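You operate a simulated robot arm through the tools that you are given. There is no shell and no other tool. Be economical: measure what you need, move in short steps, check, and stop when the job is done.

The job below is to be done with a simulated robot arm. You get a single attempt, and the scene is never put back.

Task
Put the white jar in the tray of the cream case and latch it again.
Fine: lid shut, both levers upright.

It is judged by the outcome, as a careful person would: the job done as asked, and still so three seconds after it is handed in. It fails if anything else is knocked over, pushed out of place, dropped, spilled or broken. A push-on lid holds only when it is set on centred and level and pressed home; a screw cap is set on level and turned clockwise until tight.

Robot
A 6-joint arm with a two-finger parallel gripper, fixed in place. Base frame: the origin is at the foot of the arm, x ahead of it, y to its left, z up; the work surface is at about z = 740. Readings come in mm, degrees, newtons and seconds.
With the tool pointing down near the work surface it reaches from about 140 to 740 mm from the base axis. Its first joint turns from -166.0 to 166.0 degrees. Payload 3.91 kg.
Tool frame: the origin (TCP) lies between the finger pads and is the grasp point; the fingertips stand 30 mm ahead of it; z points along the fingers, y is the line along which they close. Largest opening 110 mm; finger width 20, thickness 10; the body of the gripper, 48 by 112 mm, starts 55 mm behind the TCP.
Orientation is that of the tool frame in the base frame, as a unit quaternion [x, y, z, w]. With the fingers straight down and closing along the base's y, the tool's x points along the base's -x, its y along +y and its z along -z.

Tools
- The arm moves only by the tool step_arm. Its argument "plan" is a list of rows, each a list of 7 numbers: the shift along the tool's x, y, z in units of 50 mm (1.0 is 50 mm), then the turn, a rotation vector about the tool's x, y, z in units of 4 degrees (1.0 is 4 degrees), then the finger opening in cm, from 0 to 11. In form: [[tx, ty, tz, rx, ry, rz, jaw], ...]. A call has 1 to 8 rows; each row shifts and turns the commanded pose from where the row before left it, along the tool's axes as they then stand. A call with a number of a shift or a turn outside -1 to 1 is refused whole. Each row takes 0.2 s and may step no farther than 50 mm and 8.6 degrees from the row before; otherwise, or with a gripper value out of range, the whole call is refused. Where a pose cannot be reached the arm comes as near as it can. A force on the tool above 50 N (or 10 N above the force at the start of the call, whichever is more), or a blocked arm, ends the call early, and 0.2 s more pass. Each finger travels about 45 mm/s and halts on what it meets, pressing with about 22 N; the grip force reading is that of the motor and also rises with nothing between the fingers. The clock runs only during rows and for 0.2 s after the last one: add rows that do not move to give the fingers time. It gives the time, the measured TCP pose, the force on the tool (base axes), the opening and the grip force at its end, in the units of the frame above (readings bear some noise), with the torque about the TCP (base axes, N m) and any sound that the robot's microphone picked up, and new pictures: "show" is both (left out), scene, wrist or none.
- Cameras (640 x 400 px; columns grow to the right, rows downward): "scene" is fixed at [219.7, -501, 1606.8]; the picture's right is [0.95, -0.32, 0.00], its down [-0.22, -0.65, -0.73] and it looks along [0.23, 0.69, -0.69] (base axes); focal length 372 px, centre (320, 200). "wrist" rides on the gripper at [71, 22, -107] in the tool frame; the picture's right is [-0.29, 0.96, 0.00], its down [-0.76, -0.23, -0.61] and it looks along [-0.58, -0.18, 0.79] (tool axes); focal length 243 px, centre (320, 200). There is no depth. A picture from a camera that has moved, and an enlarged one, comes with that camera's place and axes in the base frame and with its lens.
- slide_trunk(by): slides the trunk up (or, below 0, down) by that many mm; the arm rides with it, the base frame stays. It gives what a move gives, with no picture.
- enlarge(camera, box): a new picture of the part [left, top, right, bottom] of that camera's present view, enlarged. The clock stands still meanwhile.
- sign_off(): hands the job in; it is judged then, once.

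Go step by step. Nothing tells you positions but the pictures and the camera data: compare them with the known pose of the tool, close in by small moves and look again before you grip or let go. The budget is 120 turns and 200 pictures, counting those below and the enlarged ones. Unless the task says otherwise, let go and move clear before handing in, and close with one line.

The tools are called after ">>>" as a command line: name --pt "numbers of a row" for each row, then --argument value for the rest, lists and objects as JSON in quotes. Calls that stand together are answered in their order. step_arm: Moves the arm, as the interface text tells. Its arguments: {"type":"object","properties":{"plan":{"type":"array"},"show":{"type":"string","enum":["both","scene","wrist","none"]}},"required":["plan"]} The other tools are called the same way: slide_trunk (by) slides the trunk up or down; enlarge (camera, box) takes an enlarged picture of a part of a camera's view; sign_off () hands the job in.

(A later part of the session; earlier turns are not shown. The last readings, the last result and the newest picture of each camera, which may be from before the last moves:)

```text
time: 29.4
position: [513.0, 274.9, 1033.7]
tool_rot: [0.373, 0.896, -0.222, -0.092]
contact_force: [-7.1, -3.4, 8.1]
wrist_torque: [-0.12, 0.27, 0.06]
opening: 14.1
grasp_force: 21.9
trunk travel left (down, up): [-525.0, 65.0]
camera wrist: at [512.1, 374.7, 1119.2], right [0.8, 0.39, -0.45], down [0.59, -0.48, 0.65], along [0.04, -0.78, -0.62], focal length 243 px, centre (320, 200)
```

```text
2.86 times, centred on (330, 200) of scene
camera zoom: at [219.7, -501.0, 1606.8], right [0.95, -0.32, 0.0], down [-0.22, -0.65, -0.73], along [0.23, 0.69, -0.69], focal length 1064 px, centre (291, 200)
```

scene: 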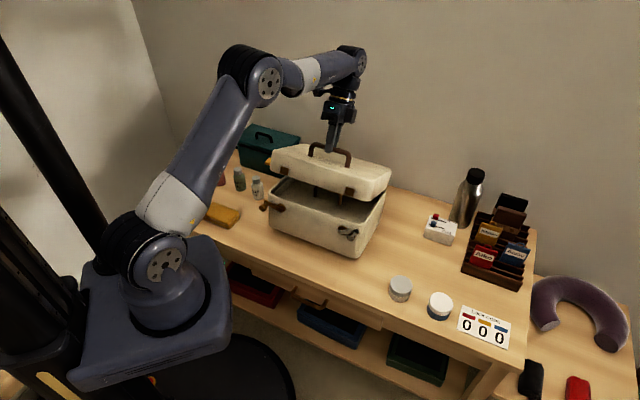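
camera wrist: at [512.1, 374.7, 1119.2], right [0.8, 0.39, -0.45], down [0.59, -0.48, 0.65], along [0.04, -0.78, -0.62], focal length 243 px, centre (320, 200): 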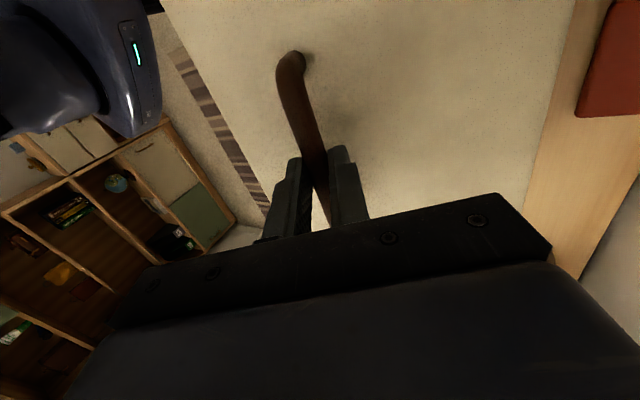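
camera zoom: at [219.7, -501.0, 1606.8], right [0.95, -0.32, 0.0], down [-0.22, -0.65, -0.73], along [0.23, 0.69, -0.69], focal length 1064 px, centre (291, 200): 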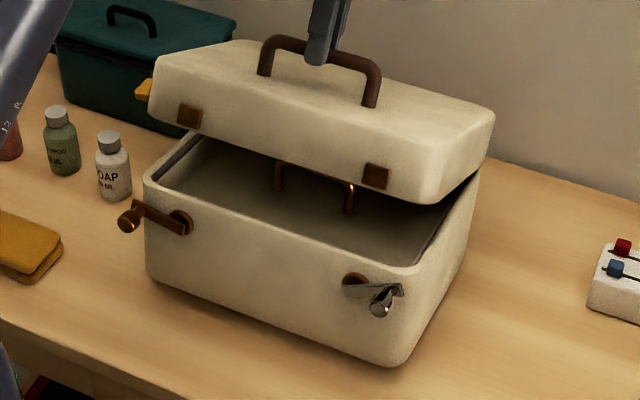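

The case holds a lift-out tray with its own handle. I continue the lid arc to about 55°, holding the tool tilt.

>>> step_arm --pt "0 0.173 -0.168 0 0 0 0.5" --pt "0 0.173 -0.168 0 0 0 0.5" --pt "0 0.195 -0.142 0 0 0 0.5" --pt "0 0.195 -0.142 0 0 0 0.5" --pt "0 0.214 -0.113 0 0 0 0.5" --pt "0 0.214 -0.113 0 0 0 0.5" --pt "0 0 0 0 0 0 0.5"

```text
time: 31.0
position: [539.2, 304.6, 1027.2]
tool_rot: [0.373, 0.897, -0.219, -0.091]
contact_force: [2.2, -8.6, 4.2]
wrist_torque: [-0.27, -0.02, 0.2]
opening: 13.5
grasp_force: 21.7
out of reach, approached as far as the arm can: row 3, 4, 5, 6
trunk travel left (down, up): [-525.0, 65.0]
camera wrist: at [537.4, 403.8, 1111.5], right [0.81, 0.39, -0.44], down [0.59, -0.48, 0.65], along [0.04, -0.78, -0.62], focal length 243 px, centre (320, 200)
```

scene: 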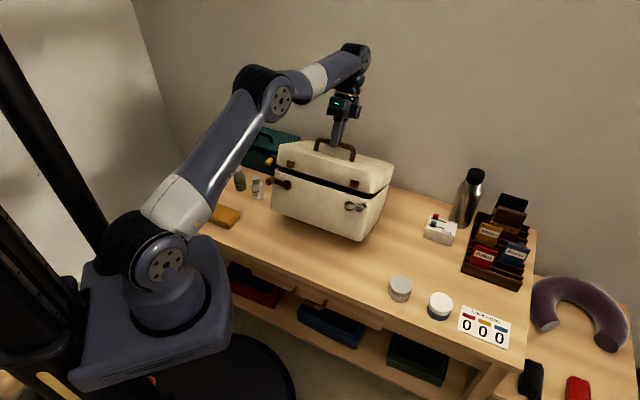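
wrist: 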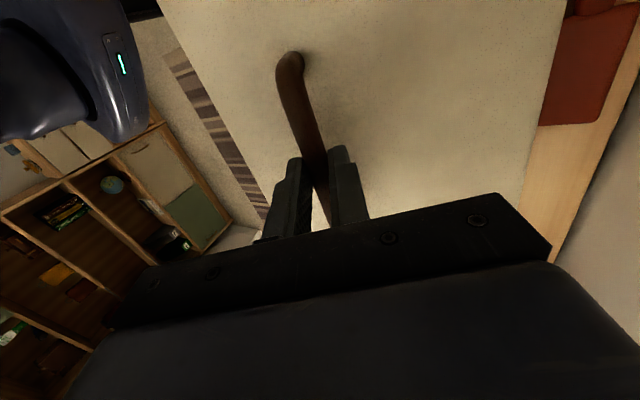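

The arm ran out of reach at this tilt, and the case body seems to have tipped. I look closer before backing up.

>>> enlarge --camera "scene" --box '[250, 130, 410, 270]'

```text
2.86 times, centred on (330, 200) of scene
camera zoom: at [219.7, -501.0, 1606.8], right [0.95, -0.32, 0.0], down [-0.22, -0.65, -0.73], along [0.23, 0.69, -0.69], focal length 1064 px, centre (291, 200)
```

zoom: 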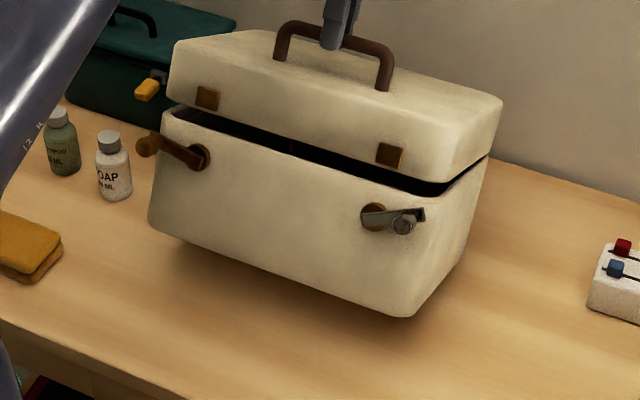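

The case did tip back, so I retrace exactly the same rows in reverse to set it down.

>>> step_arm --pt "0 -0.214 0.113 0 0 0 0.5" --pt "0 -0.214 0.113 0 0 0 0.5" --pt "0 -0.195 0.142 0 0 0 0.5" --pt "0 0 0 0 0 0 0.5"

>>> enlarge --camera "scene" --box '[250, 130, 410, 270]'

```text
time: 32.0
position: [512.3, 279.7, 1024.7]
tool_rot: [0.372, 0.897, -0.221, -0.092]
contact_force: [2.1, -11.3, 6.8]
wrist_torque: [-0.16, 0.01, 0.1]
opening: 13.8
grasp_force: 21.8
trunk travel left (down, up): [-525.0, 65.0]
camera wrist: at [510.8, 378.8, 1109.5], right [0.8, 0.39, -0.45], down [0.59, -0.48, 0.65], along [0.04, -0.78, -0.62], focal length 243 px, centre (320, 200)
```

scene: 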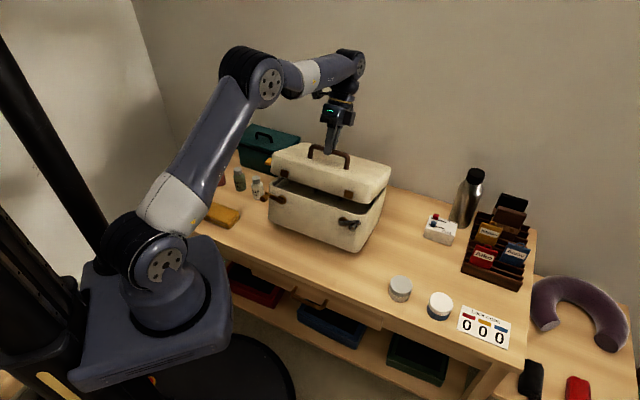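
wrist: 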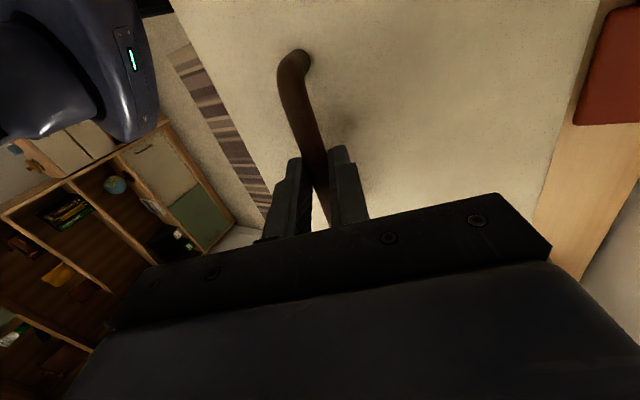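

```text
2.86 times, centred on (330, 200) of scene
camera zoom: at [219.7, -501.0, 1606.8], right [0.95, -0.32, 0.0], down [-0.22, -0.65, -0.73], along [0.23, 0.69, -0.69], focal length 1064 px, centre (291, 200)
```

zoom: 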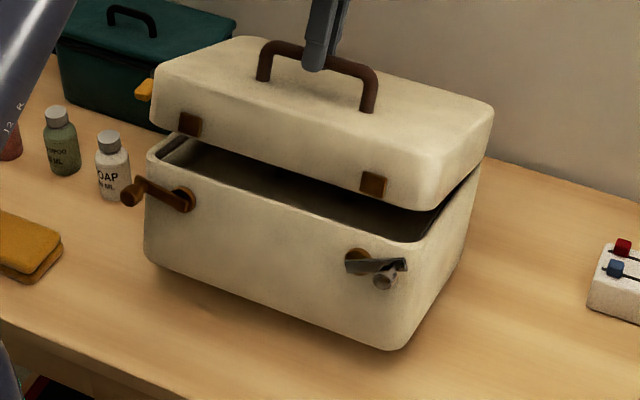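

It is nearly back, so I finish to the earlier pose (513,275,1034).

>>> step_arm --pt "-0.04 -0.07 -0.065 0 0 0 0.5" --pt "-0.04 -0.07 -0.065 0 0 0 0.5" --pt "0 0 0 0 0 0 0.5" --show "scene"

>>> enlarge --camera "scene" --box '[250, 130, 410, 270]'

```text
time: 32.8
position: [510.3, 276.6, 1034.7]
tool_rot: [0.372, 0.897, -0.22, -0.092]
contact_force: [-13.0, 1.2, 11.6]
wrist_torque: [0.01, 0.2, -0.01]
opening: 13.9
grasp_force: 22.4
trunk travel left (down, up): [-525.0, 65.0]
```

scene: 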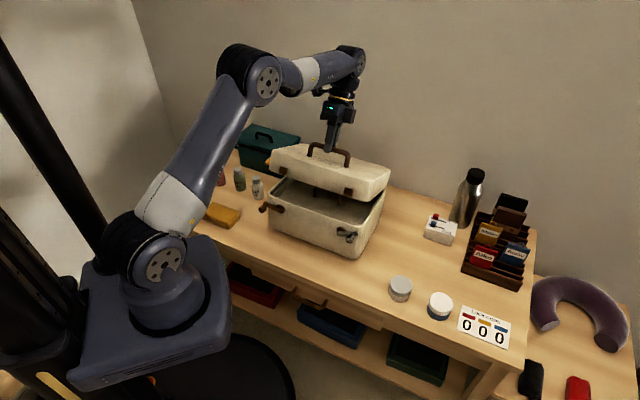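

```text
2.86 times, centred on (330, 200) of scene
camera zoom: at [219.7, -501.0, 1606.8], right [0.95, -0.32, 0.0], down [-0.22, -0.65, -0.73], along [0.23, 0.69, -0.69], focal length 1064 px, centre (291, 200)
```

zoom: 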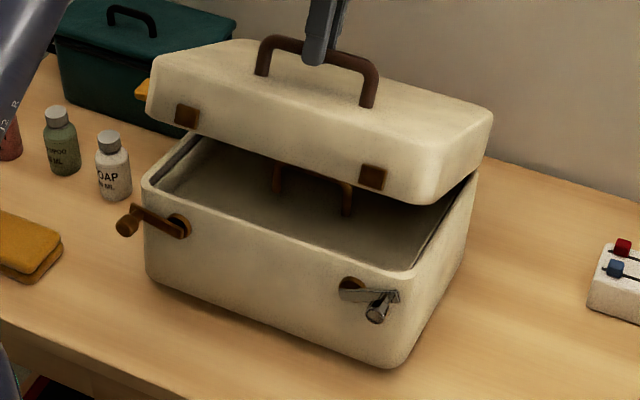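

The case is flat again and in place. The bad tilt was what ran the arm out of reach, so I test whether the lid stays up by itself by opening the fingers slightly while still straddling the bar.

>>> step_arm --pt "0 0 0 0 0 0 2.4" --pt "0 0 0 0 0 0 2.4" --pt "0 0 0 0 0 0 2.4" --pt "0 0 0 0 0 0 2.4"

>>> enlarge --camera "wrist" --box '[240, 100, 420, 240]'

```text
time: 33.8
position: [511.4, 275.2, 1034.5]
tool_rot: [0.372, 0.897, -0.221, -0.092]
contact_force: [-8.8, -3.2, 13.3]
wrist_torque: [-0.28, 0.27, -0.09]
opening: 31.1
grasp_force: 6.8
trunk travel left (down, up): [-525.0, 65.0]
camera wrist: at [510.1, 374.3, 1119.0], right [0.81, 0.39, -0.44], down [0.59, -0.48, 0.65], along [0.04, -0.78, -0.62], focal length 243 px, centre (320, 200)
```

scene: 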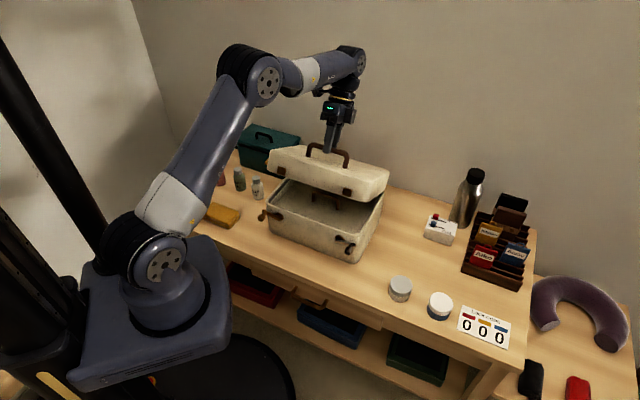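
wrist: 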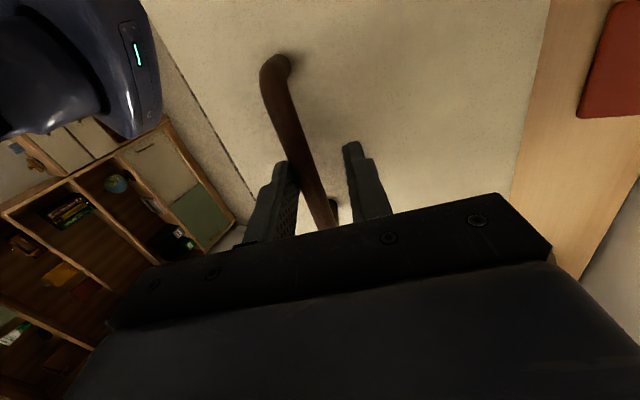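

```text
2.86 times, centred on (330, 170) of wrist
camera zoom: at [510.1, 374.3, 1119.0], right [0.81, 0.39, -0.44], down [0.59, -0.48, 0.65], along [0.04, -0.78, -0.62], focal length 693 px, centre (291, 286)
```

zoom: 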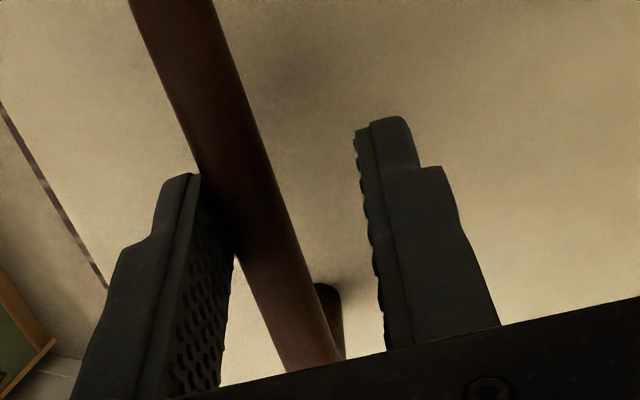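

The lid falls by itself, so it must go past its balance point (about 70°). I re-clamp the bar, ease off a few mm, and check forces before un-tilting the tool on the next part of the arc.

>>> step_arm --pt "0 0 0 0 0 0 0.5" --pt "0 0 0 0 0 0 0.5" --pt "0 0 0 0 0 0 0.5" --pt "0 0 -0.06 0 0 0 0.5" --pt "0 0 0 0 0 0 0.5" --show "none"

```text
time: 35.0
position: [513.5, 274.8, 1038.7]
tool_rot: [0.373, 0.897, -0.221, -0.092]
contact_force: [-7.6, -4.2, 10.7]
wrist_torque: [-0.11, 0.3, -0.1]
opening: 13.9
grasp_force: 21.9
trunk travel left (down, up): [-525.0, 65.0]
```

I take the first three steps of the new path, tool returning upright as the lid opens.

>>> step_arm --pt "0 0.171 -0.163 -1 0 0 0.5" --pt "0 0.165 -0.15 -1 0 0 0.5" --pt "0 0.186 -0.118 -1 0 0 0.5" --pt "0 0 0 0 0 0 0.5" --show "scene"

>>> enlarge --camera "scene" --box '[250, 130, 410, 270]'

```text
time: 36.0
position: [537.1, 298.1, 1046.7]
tool_rot: [0.38, 0.915, -0.125, -0.052]
contact_force: [-5.4, -1.4, 10.4]
wrist_torque: [-0.11, 0.02, 0.03]
opening: 13.9
grasp_force: 22.3
trunk travel left (down, up): [-525.0, 65.0]
```

scene: 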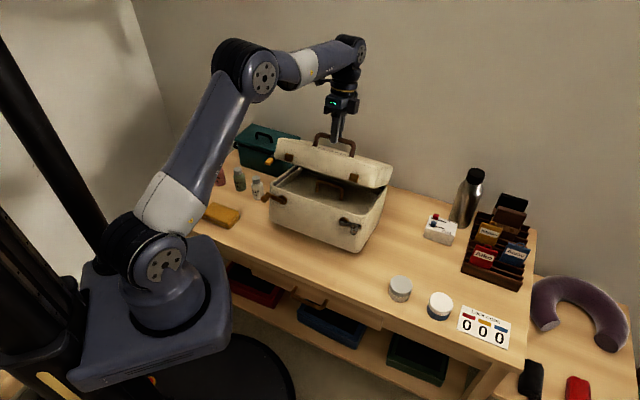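

```text
2.86 times, centred on (330, 200) of scene
camera zoom: at [219.7, -501.0, 1606.8], right [0.95, -0.32, 0.0], down [-0.22, -0.65, -0.73], along [0.23, 0.69, -0.69], focal length 1064 px, centre (291, 200)
```

zoom: 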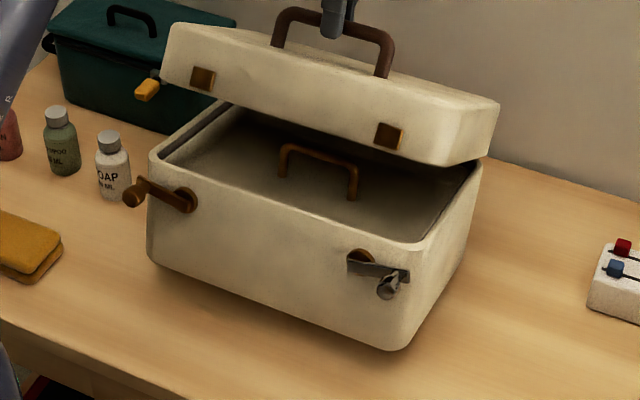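

The base is lifting slightly, so my arc presses inward on the hinge. I back off 6 mm toward the robot and 6 mm up to see the force change.

>>> step_arm --pt "0 -0.06 -0.06 0 0 0 0.5" --pt "0 -0.06 -0.06 0 0 0 0.5" --pt "0 0 0 0 0 0 0.5" --show "scene"

>>> enlarge --camera "scene" --box '[250, 130, 410, 270]'

```text
time: 36.8
position: [533.7, 295.5, 1054.3]
tool_rot: [0.38, 0.915, -0.126, -0.051]
contact_force: [-6.1, -4.5, 19.7]
wrist_torque: [-0.02, 0.29, -0.05]
opening: 13.6
grasp_force: 22.2
trunk travel left (down, up): [-525.0, 65.0]
```

scene: 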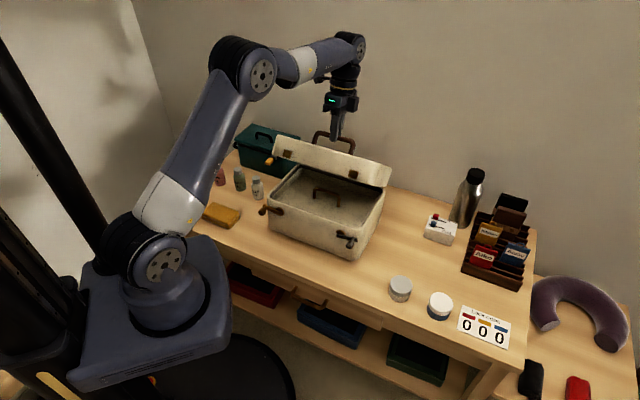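

```text
2.86 times, centred on (330, 200) of scene
camera zoom: at [219.7, -501.0, 1606.8], right [0.95, -0.32, 0.0], down [-0.22, -0.65, -0.73], along [0.23, 0.69, -0.69], focal length 1064 px, centre (291, 200)
```

zoom: 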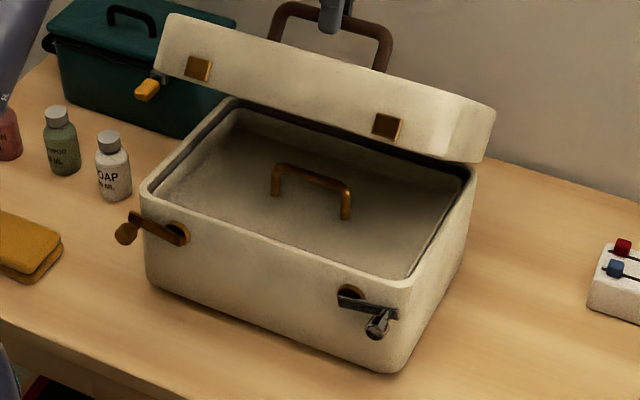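

The base is flat again and the lid is further open, but the tool still presses down about 20 N. So the true arc runs higher, and I raise a few more mm.

>>> step_arm --pt "0 0 -0.08 0 0 0 0.5" --pt "0 0 0 0 0 0 0.5" --show "none"

```text
time: 37.4
position: [535.3, 297.3, 1059.2]
tool_rot: [0.38, 0.915, -0.125, -0.052]
contact_force: [-4.2, -4.4, 18.5]
wrist_torque: [-0.14, 0.11, 0.02]
opening: 13.7
grasp_force: 21.9
trunk travel left (down, up): [-525.0, 65.0]
```

The force hardly changes with height, so the lid may be spring-assisted. I loosen the fingers here and see which way it goes.

>>> step_arm --pt "0 0 0 0 0 0 3" --pt "0 0 0 0 0 0 3" --pt "0 0 0 0 0 0 3" --pt "0 0 0 0 0 0 3"

>>> enlarge --camera "wrist" --box '[240, 100, 420, 240]'

>>> enlarge --camera "scene" --box '[250, 110, 410, 250]'

```text
time: 38.4
position: [534.8, 298.9, 1057.4]
tool_rot: [0.381, 0.914, -0.127, -0.053]
contact_force: [-0.3, -1.0, -0.2]
wrist_torque: [-0.01, 0.02, -0.04]
opening: 30.5
grasp_force: 0.8
trunk travel left (down, up): [-525.0, 65.0]
camera wrist: at [519.7, 383.8, 1153.5], right [0.86, 0.45, -0.26], down [0.5, -0.58, 0.65], along [0.14, -0.68, -0.72], focal length 243 px, centre (320, 200)
```

scene: 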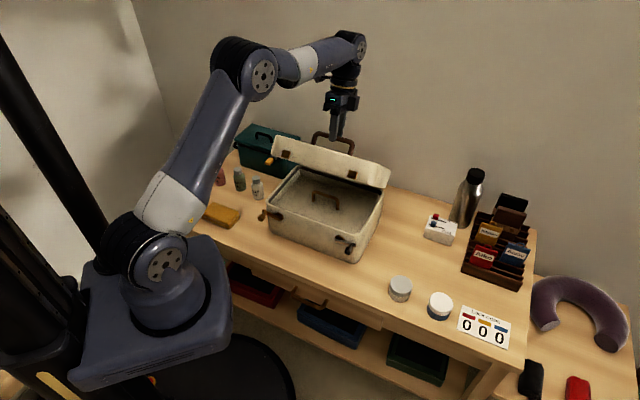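
wrist: 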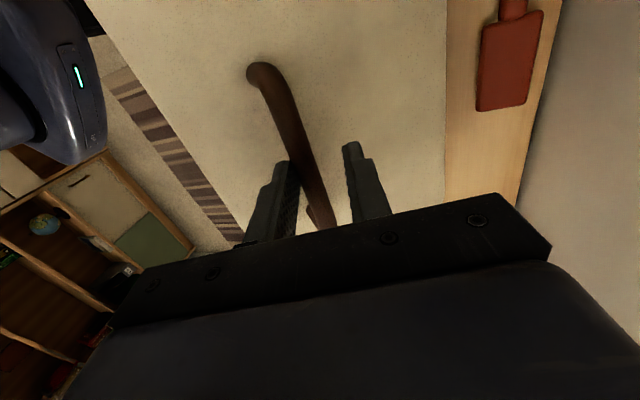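

```text
2.86 times, centred on (330, 170) of wrist
camera zoom: at [519.7, 383.8, 1153.5], right [0.86, 0.45, -0.26], down [0.5, -0.58, 0.65], along [0.14, -0.68, -0.72], focal length 693 px, centre (291, 286)
```

zoom: 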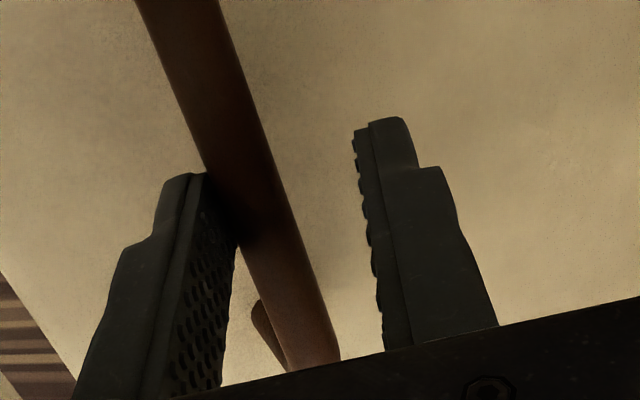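

```text
2.86 times, centred on (330, 180) of scene
camera zoom: at [219.7, -501.0, 1606.8], right [0.95, -0.32, 0.0], down [-0.22, -0.65, -0.73], along [0.23, 0.69, -0.69], focal length 1064 px, centre (291, 257)
```

zoom: 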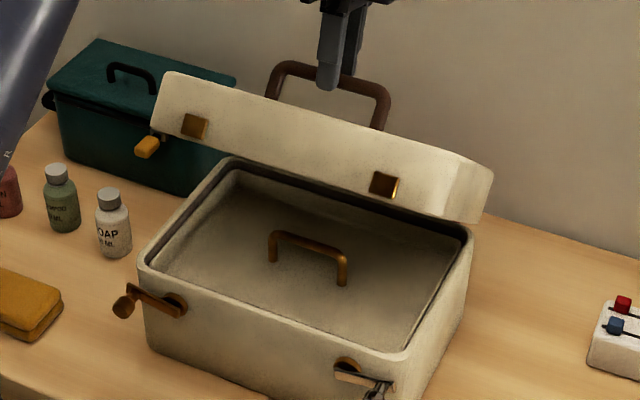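

Loosely held, the lid rests on the front finger with almost no force. So I push it back with that finger, bar free between the pads, while bringing the tool upright.

>>> step_arm --pt "0 0.19 -0.055 -1 0 0 3" --pt "0 0.2 -0.04 -1 0 0 3" --pt "0 0.2 -0.028 -1 0 0 3" --pt "0 0.2 -0.01 -1 0 0 3" --pt "0 0 0 0 0 0 3"

>>> enlarge --camera "scene" --box '[250, 110, 410, 250]'

```text
time: 39.6
position: [562.6, 327.0, 1056.5]
tool_rot: [0.384, 0.923, 0.003, 0.001]
contact_force: [0.2, -0.3, -0.2]
wrist_torque: [-0.01, -0.04, -0.02]
opening: 30.3
grasp_force: 0.1
trunk travel left (down, up): [-525.0, 65.0]
camera wrist: at [528.1, 392.1, 1163.6], right [0.88, 0.47, 0.0], down [0.37, -0.7, 0.61], along [0.29, -0.53, -0.79], focal length 243 px, centre (320, 200)
```

scene: 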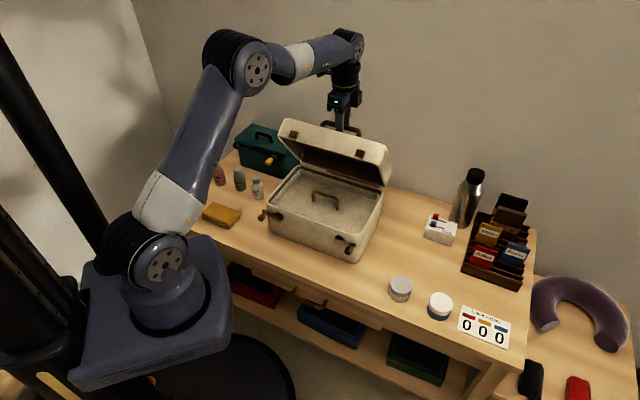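
wrist: 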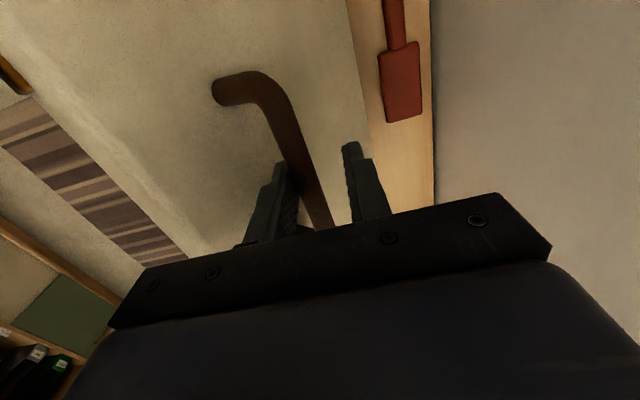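

```text
2.86 times, centred on (330, 180) of scene
camera zoom: at [219.7, -501.0, 1606.8], right [0.95, -0.32, 0.0], down [-0.22, -0.65, -0.73], along [0.23, 0.69, -0.69], focal length 1064 px, centre (291, 257)
```

zoom: 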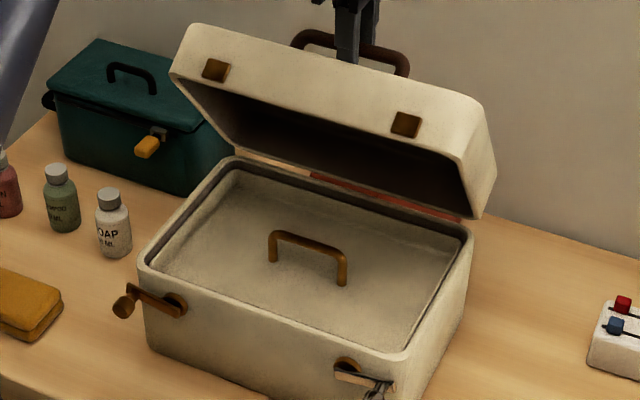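

That worked with near-zero force, and the lid is at about 60°. I keep pushing back.

>>> step_arm --pt "0 0.2 0.04 0 0 0 3" --pt "0 0.2 0.06 0 0 0 3" --pt "0 0.2 0.08 0 0 0 3" --pt "0 0 0 0 0 0 3"

>>> enlarge --camera "scene" --box '[250, 110, 410, 250]'

```text
time: 40.6
position: [585.3, 348.4, 1047.4]
tool_rot: [0.383, 0.924, 0.001, 0.001]
contact_force: [-0.3, 0.5, -0.5]
wrist_torque: [-0.01, -0.01, -0.02]
opening: 30.0
grasp_force: 0.0
trunk travel left (down, up): [-525.0, 65.0]
camera wrist: at [549.5, 412.9, 1154.8], right [0.88, 0.47, 0.0], down [0.37, -0.7, 0.61], along [0.29, -0.53, -0.79], focal length 243 px, centre (320, 200)
```

scene: 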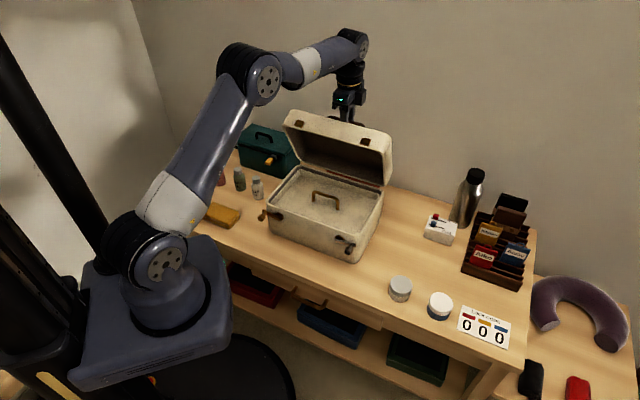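
wrist: 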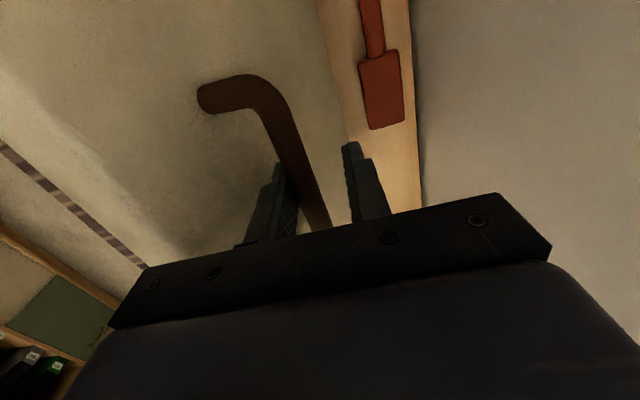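

```text
2.86 times, centred on (330, 180) of scene
camera zoom: at [219.7, -501.0, 1606.8], right [0.95, -0.32, 0.0], down [-0.22, -0.65, -0.73], along [0.23, 0.69, -0.69], focal length 1064 px, centre (291, 257)
```

zoom: 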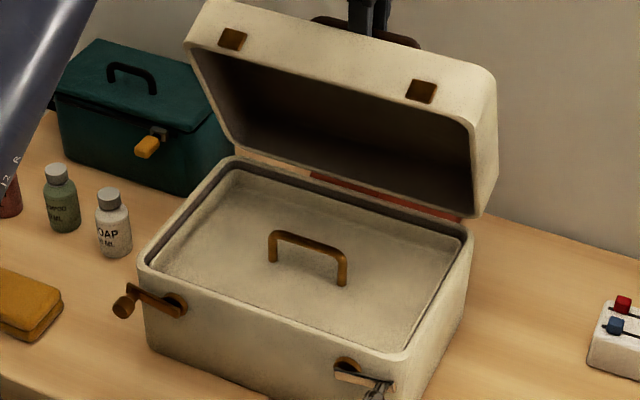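

The lid is near 70°. I continue a few steps more.

>>> step_arm --pt "0 0.2 0.08 0 0 0 3" --pt "0 0.2 0.1 0 0 0 3" --pt "0 0.2 0.1 0 0 0 3" --pt "0 0 0 0 0 0 3" --pt "0 0 0 0 0 0 3"

>>> enlarge --camera "scene" --box '[250, 110, 410, 250]'

```text
time: 41.8
position: [606.4, 369.1, 1034.1]
tool_rot: [0.384, 0.923, 0.001, 0.001]
contact_force: [0.2, 0.9, 0.5]
wrist_torque: [0.03, -0.02, 0.02]
opening: 29.7
grasp_force: 0.2
trunk travel left (down, up): [-525.0, 65.0]
camera wrist: at [571.1, 434.0, 1141.0], right [0.88, 0.47, 0.0], down [0.37, -0.7, 0.61], along [0.29, -0.53, -0.79], focal length 243 px, centre (320, 200)
```

scene: 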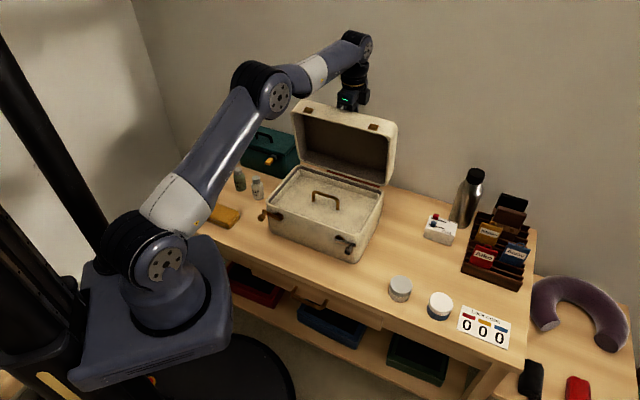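
wrist: 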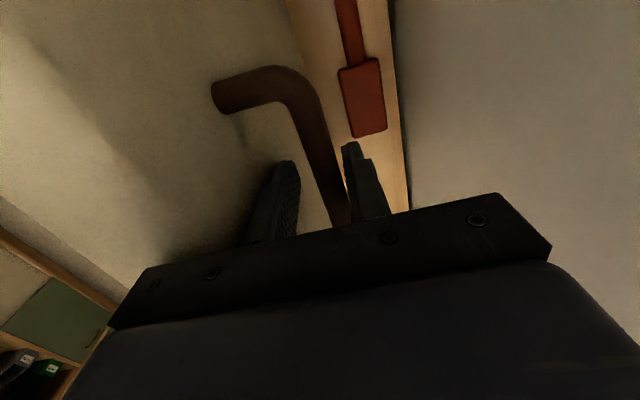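

```text
2.86 times, centred on (330, 180) of scene
camera zoom: at [219.7, -501.0, 1606.8], right [0.95, -0.32, 0.0], down [-0.22, -0.65, -0.73], along [0.23, 0.69, -0.69], focal length 1064 px, centre (291, 257)
```

zoom: 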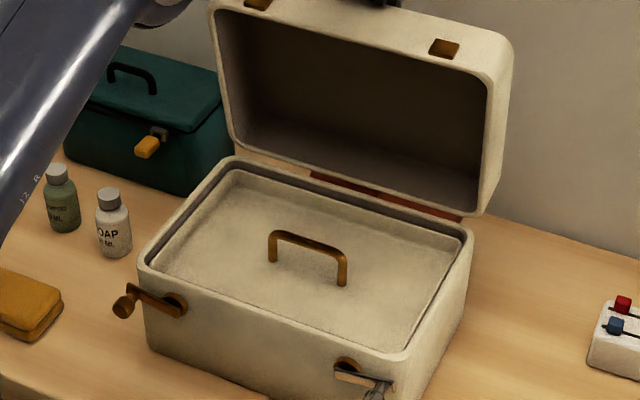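

The bar has shifted to the rear finger, so the lid is past balance. I ease it further back toward its stop.

>>> step_arm --pt "0 0.1 0.08 0 0 0 3" --pt "0 0.1 0.08 0 0 0 3" --pt "0 0.1 0.08 0 0 0 3" --pt "0 0.1 0.08 0 0 0 3" --pt "0 0 0 0 0 0 3"

>>> enlarge --camera "wrist" --box '[200, 40, 440, 240]'

```text
time: 42.8
position: [621.0, 382.9, 1026.9]
tool_rot: [0.384, 0.923, 0.01, 0.007]
contact_force: [2.9, 2.0, 12.6]
wrist_torque: [-0.27, 0.79, -0.05]
opening: 30.1
grasp_force: 0.0
trunk travel left (down, up): [-525.0, 65.0]
stopped in row 4: the force on the tool passed its limit at 51 N (the readings are from after the stop); the commanded pose is now the measured one
camera wrist: at [583.8, 447.6, 1135.2], right [0.88, 0.47, 0.02], down [0.36, -0.71, 0.6], along [0.3, -0.53, -0.8], focal length 243 px, centre (320, 200)
```

scene: 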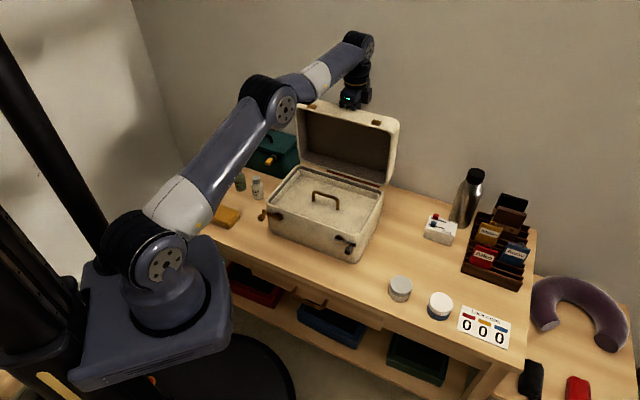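
wrist: 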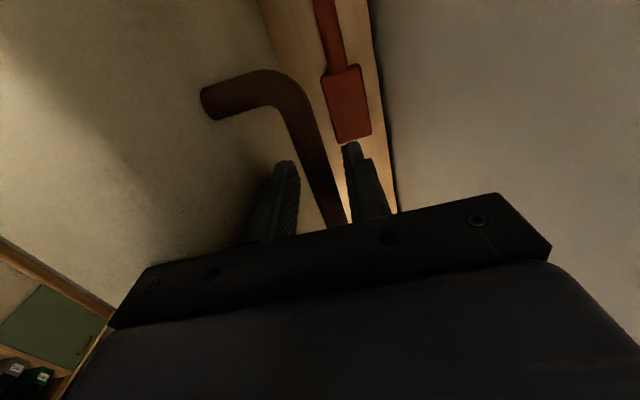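

```text
2.00 times, centred on (320, 140) of wrist
camera zoom: at [583.8, 447.6, 1135.2], right [0.88, 0.47, 0.02], down [0.36, -0.71, 0.6], along [0.3, -0.53, -0.8], focal length 485 px, centre (320, 320)
```

zoom: 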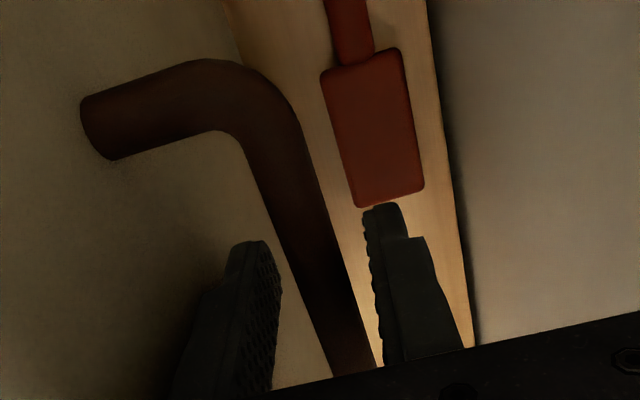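

The gripper body likely touched the lid edge. I rise gently a little to see whether the lid stands by itself.

>>> step_arm --pt "0 0 -0.1 0 0 0 3" --pt "0 0 -0.1 0 0 0 3" --pt "0 0 0 0 0 0 3" --pt "0 0 0 0 0 0 3"

>>> enlarge --camera "scene" --box '[250, 90, 410, 270]'

```text
time: 43.8
position: [620.4, 382.6, 1034.1]
tool_rot: [0.384, 0.923, 0.007, 0.005]
contact_force: [1.2, 0.7, -0.1]
wrist_torque: [0.01, -0.02, -0.01]
opening: 29.5
grasp_force: 0.1
trunk travel left (down, up): [-525.0, 65.0]
camera wrist: at [583.2, 447.7, 1142.3], right [0.88, 0.47, 0.02], down [0.36, -0.71, 0.61], along [0.3, -0.53, -0.8], focal length 243 px, centre (320, 200)
```

scene: 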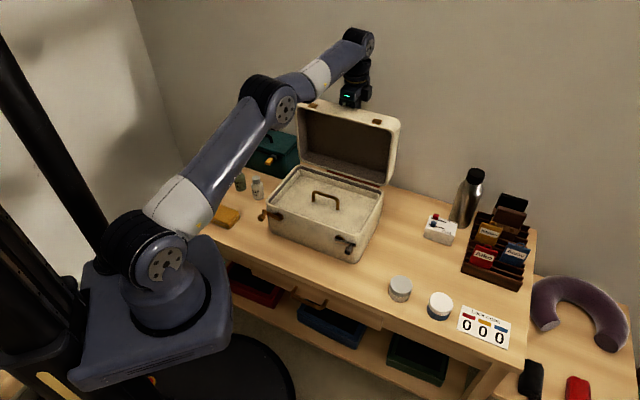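
wrist: 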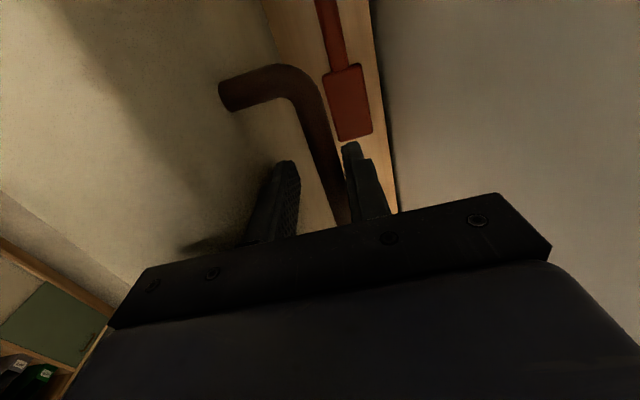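

```text
2.22 times, centred on (330, 180) of scene
camera zoom: at [219.7, -501.0, 1606.8], right [0.95, -0.32, 0.0], down [-0.22, -0.65, -0.73], along [0.23, 0.69, -0.69], focal length 828 px, centre (298, 244)
```

zoom: 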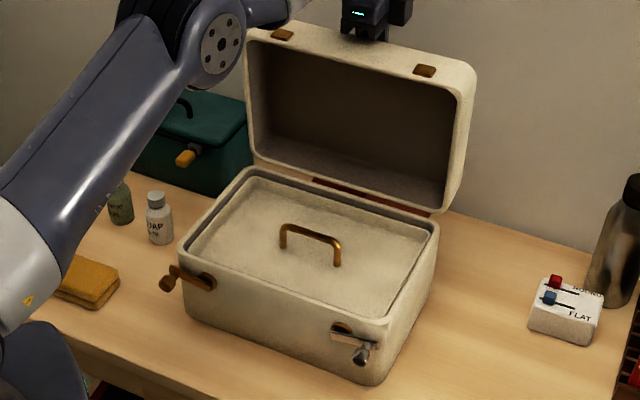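

The lid stands open on its own or leans lightly back. I raise the tool clear.

>>> step_arm --pt "0 0 -0.3 0 0 0 4" --pt "0 0 -0.4 0 0 0 4" --pt "0 0 -0.5 0 0 0 4" --pt "0 0 -0.8 0 0 0 4" --pt "0 0 -0.8 0 0 0 4" --pt "0 0 0 0 0 0 4"

>>> enlarge --camera "scene" --box '[250, 90, 410, 270]'

```text
time: 45.2
position: [600.0, 369.6, 1136.3]
tool_rot: [0.383, 0.924, 0.009, 0.005]
contact_force: [1.3, 0.5, 0.3]
wrist_torque: [0.0, -0.02, 0.01]
opening: 40.0
grasp_force: 0.0
out of reach, approached as far as the arm can: row 3, 4, 5
trunk travel left (down, up): [-525.0, 65.0]
camera wrist: at [562.7, 433.6, 1244.1], right [0.88, 0.47, 0.02], down [0.36, -0.71, 0.61], along [0.3, -0.53, -0.8], focal length 243 px, centre (320, 200)
```

scene: 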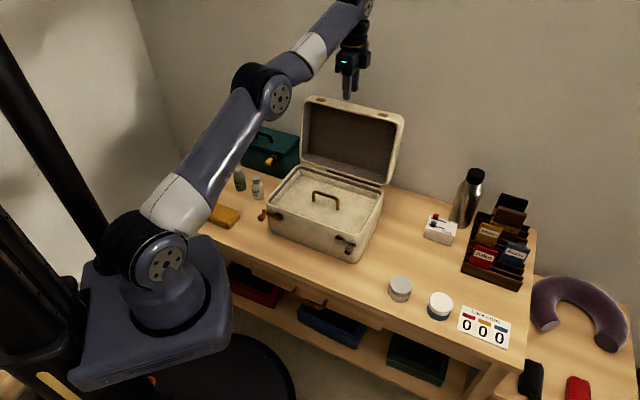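
wrist: 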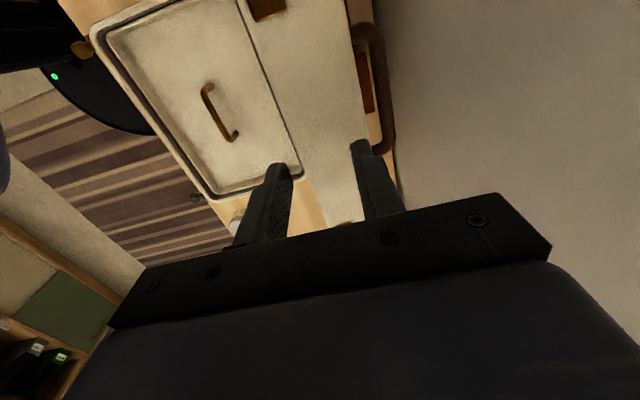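

```text
2.22 times, centred on (330, 180) of scene
camera zoom: at [219.7, -501.0, 1606.8], right [0.95, -0.32, 0.0], down [-0.22, -0.65, -0.73], along [0.23, 0.69, -0.69], focal length 828 px, centre (298, 244)
```

zoom: 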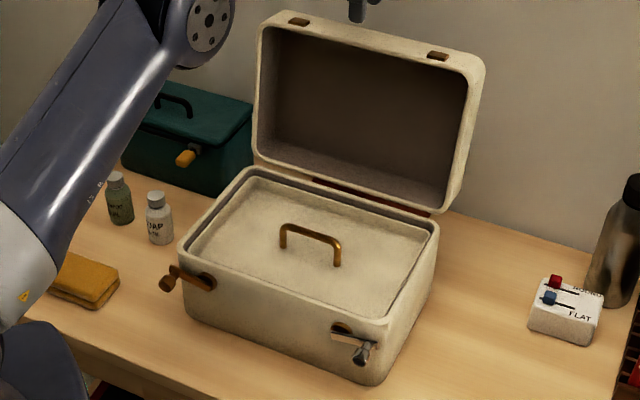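

The lid stands open by itself, with the shallow tray and its handle inside. Now I go to the white jar near (590,-52).

>>> step_arm --pt "0 -0.9 0 0 0 0 6" --pt "0 -0.9 0 0 0 0 6" --pt "0 -0.9 0 0 0 0 8" --pt "-0.6 -0.7 0 0 0 0 8" --pt "-0.7 -0.7 0 0 0 0 8" --pt "-0.7 -0.7 0 0 0 0 8" --pt "-0.7 -0.66 0 0 0 0 8" --pt "-0.7 -0.66 0 0 0 0 8" --show "none"

>>> step_arm --pt "-0.8 0 0.4 0 0 0 8" --pt "-0.8 0 0.5 0 0 0 8" --pt "-0.8 0 0.5 0 0 0 8" --pt "0 0 0.7 0 0 0 8" --pt "0 0 0.6 0 0 0 8" --pt "0 0 0 0 0 0 8"

```text
time: 47.0
position: [503.1, 29.2, 1130.8]
tool_rot: [0.383, 0.924, 0.008, 0.004]
contact_force: [0.7, -0.5, -0.6]
wrist_torque: [0.01, 0.0, -0.02]
opening: 79.9
grasp_force: 0.0
trunk travel left (down, up): [-525.0, 65.0]
```

```text
time: 48.4
position: [588.2, -53.7, 997.3]
tool_rot: [0.383, 0.924, 0.008, 0.005]
contact_force: [0.4, 0.4, -0.1]
wrist_torque: [0.0, 0.01, -0.04]
opening: 80.0
grasp_force: 0.0
trunk travel left (down, up): [-525.0, 65.0]
camera wrist: at [551.4, 12.0, 1104.6], right [0.88, 0.47, 0.02], down [0.37, -0.71, 0.61], along [0.3, -0.53, -0.8], focal length 243 px, centre (320, 200)
```

scene: 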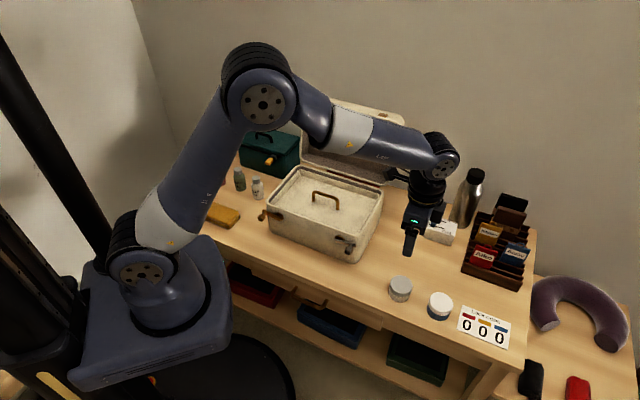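
wrist: 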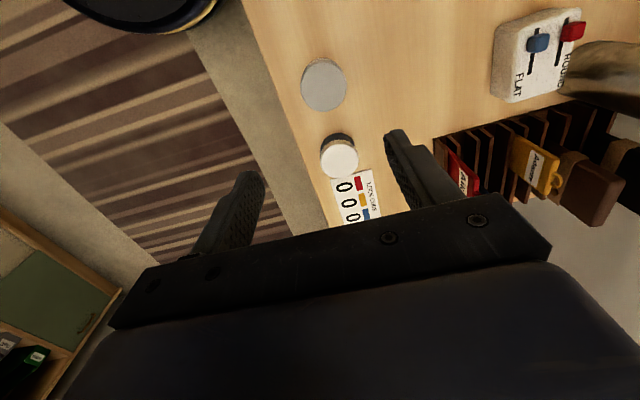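

Combining views, the white jar's lid top is about (594,-45,775), so it is about 35 mm tall and 60 mm wide. I correct the small tool tilt, centre and go lower to check.

>>> step_arm --pt "0.03 0.19 0.5 0.27 0 0 9" --pt "0 0 0.9 0 0 0 9" --pt "0 0 0.9 0 0 0 9" --pt "0 0 0.6 0 0 0 9" --pt "0 0 0 0 0 0 9"

>>> enlarge --camera "wrist" --box '[200, 60, 440, 230]'

```text
time: 49.6
position: [595.1, -43.4, 853.4]
tool_rot: [0.383, 0.924, -0.001, 0.001]
contact_force: [0.7, -0.8, 0.4]
wrist_torque: [0.0, 0.02, -0.02]
opening: 90.1
grasp_force: 0.1
trunk travel left (down, up): [-525.0, 65.0]
camera wrist: at [559.1, 23.1, 959.9], right [0.88, 0.47, 0.0], down [0.37, -0.7, 0.61], along [0.29, -0.54, -0.79], focal length 243 px, centre (320, 200)
```

scene: 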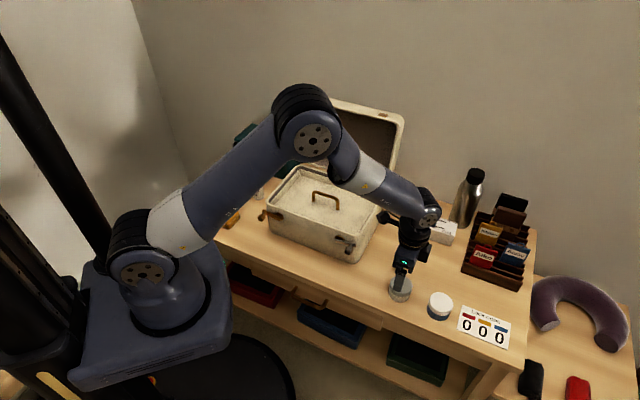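
wrist: 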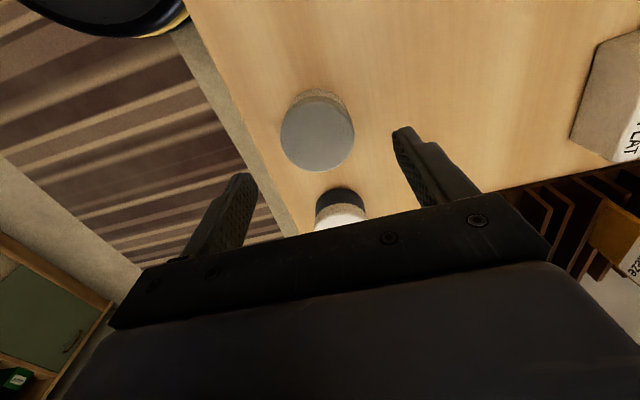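

```text
2.35 times, centred on (320, 145) of wrist
camera zoom: at [559.1, 23.1, 959.9], right [0.88, 0.47, 0.0], down [0.37, -0.7, 0.61], along [0.29, -0.54, -0.79], focal length 571 px, centre (320, 329)
```

zoom: 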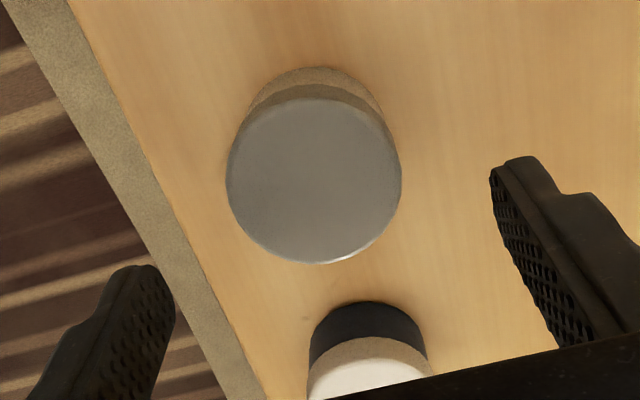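

The jar is centred between the fingers to within 3 mm. I go down so the tips are just above the table, and close.

>>> step_arm --pt "0 -0.05 0.5 0 0 0 9" --pt "0 0 0.5 0 0 0 9" --pt "0 0 0.5 0 0 0 9" --pt "0 0 0 0 0 0 3" --pt "0 0 0 0 0 0 3" --pt "0 0 0 0 0 0 3" --pt "0 0 0 0 0 0 3"

```text
time: 51.2
position: [592.7, -46.9, 780.2]
tool_rot: [0.383, 0.924, -0.001, 0.0]
contact_force: [0.2, 0.0, 0.2]
wrist_torque: [0.02, 0.02, 0.0]
opening: 56.7
grasp_force: 21.9
trunk travel left (down, up): [-525.0, 65.0]
camera wrist: at [558.0, 20.0, 886.7], right [0.88, 0.47, 0.0], down [0.37, -0.7, 0.61], along [0.29, -0.54, -0.79], focal length 243 px, centre (320, 200)
```

scene: 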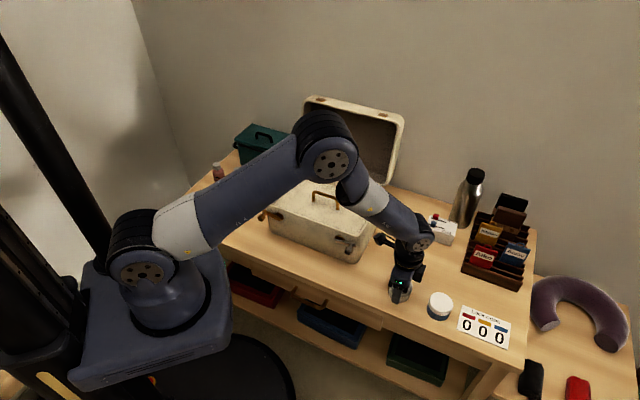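
wrist: 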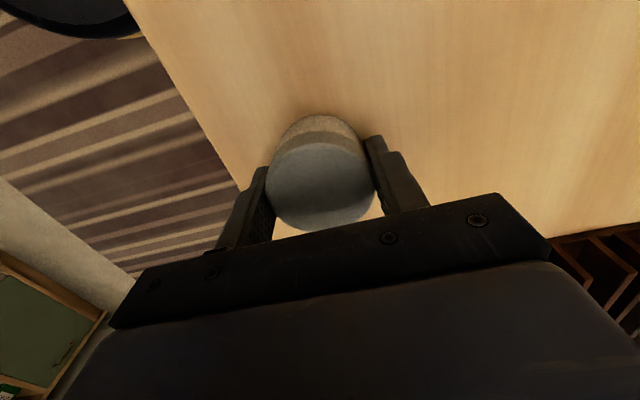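

The jar is gripped (57 mm). The tray floor works out at z≈820, with its handle at u 127–209 and w≈530, so I aim for the free space to the handle's right at about (537,187). Lifting first.

>>> step_arm --pt "0 0 -0.4 0 0 0 3" --pt "0 0 -0.8 0 0 0 3" --pt "0 0 -0.9 0 0 0 3" --pt "0 0 -0.9 0 0 0 3" --pt "0 0 -0.8 0 0 0 3" --pt "0.7 0 0 0 0 0 3" --pt "0 0 0 0 0 0 3" --show "scene"

>>> step_arm --pt "0.8 0.4 0 0 0 0 3" --pt "0.8 0.4 0 0 0 0 3" --pt "0.7 0.5 0 0 0 0 3" --pt "0.6 0.6 0 0 0 0 3" --pt "0.48 0.62 0 0 0 0 3" --pt "0 0 0 0 0 0 3" --pt "0 0 0 0 0 0 3"

```text
time: 52.8
position: [567.0, -22.0, 968.7]
tool_rot: [0.383, 0.924, -0.001, 0.001]
contact_force: [-0.1, -0.1, -1.2]
wrist_torque: [-0.03, 0.0, -0.02]
opening: 56.7
grasp_force: 22.2
trunk travel left (down, up): [-525.0, 65.0]
```

scene: 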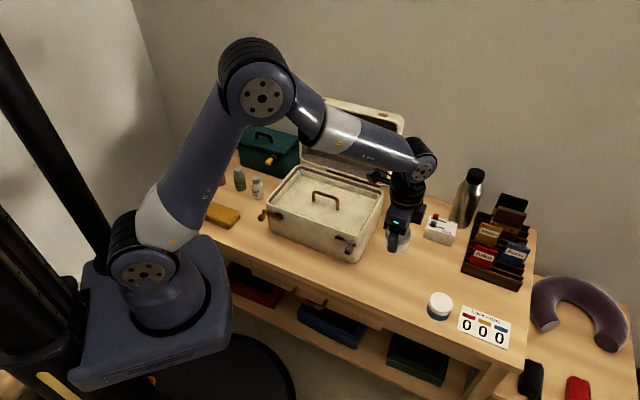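

```text
time: 54.4
position: [537.6, 190.3, 968.5]
tool_rot: [0.383, 0.924, -0.001, 0.001]
contact_force: [-0.3, -0.3, -2.0]
wrist_torque: [0.0, 0.01, -0.01]
opening: 56.4
grasp_force: 21.8
trunk travel left (down, up): [-525.0, 65.0]
camera wrist: at [502.4, 256.5, 1075.5], right [0.88, 0.47, 0.0], down [0.37, -0.7, 0.61], along [0.29, -0.54, -0.79], focal length 243 px, centre (320, 200)
```

scene: 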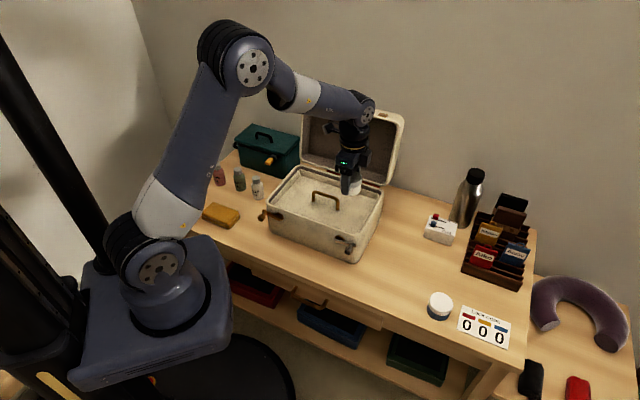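
wrist: 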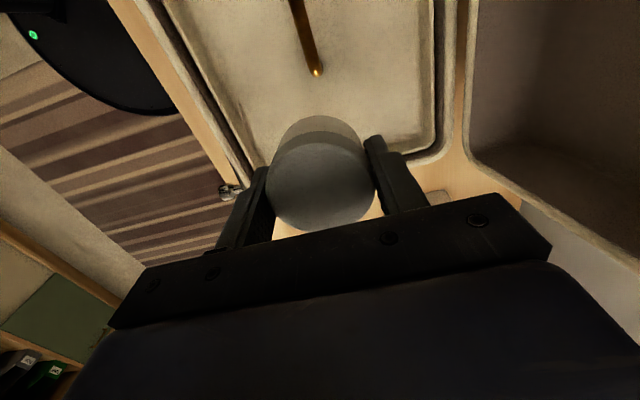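

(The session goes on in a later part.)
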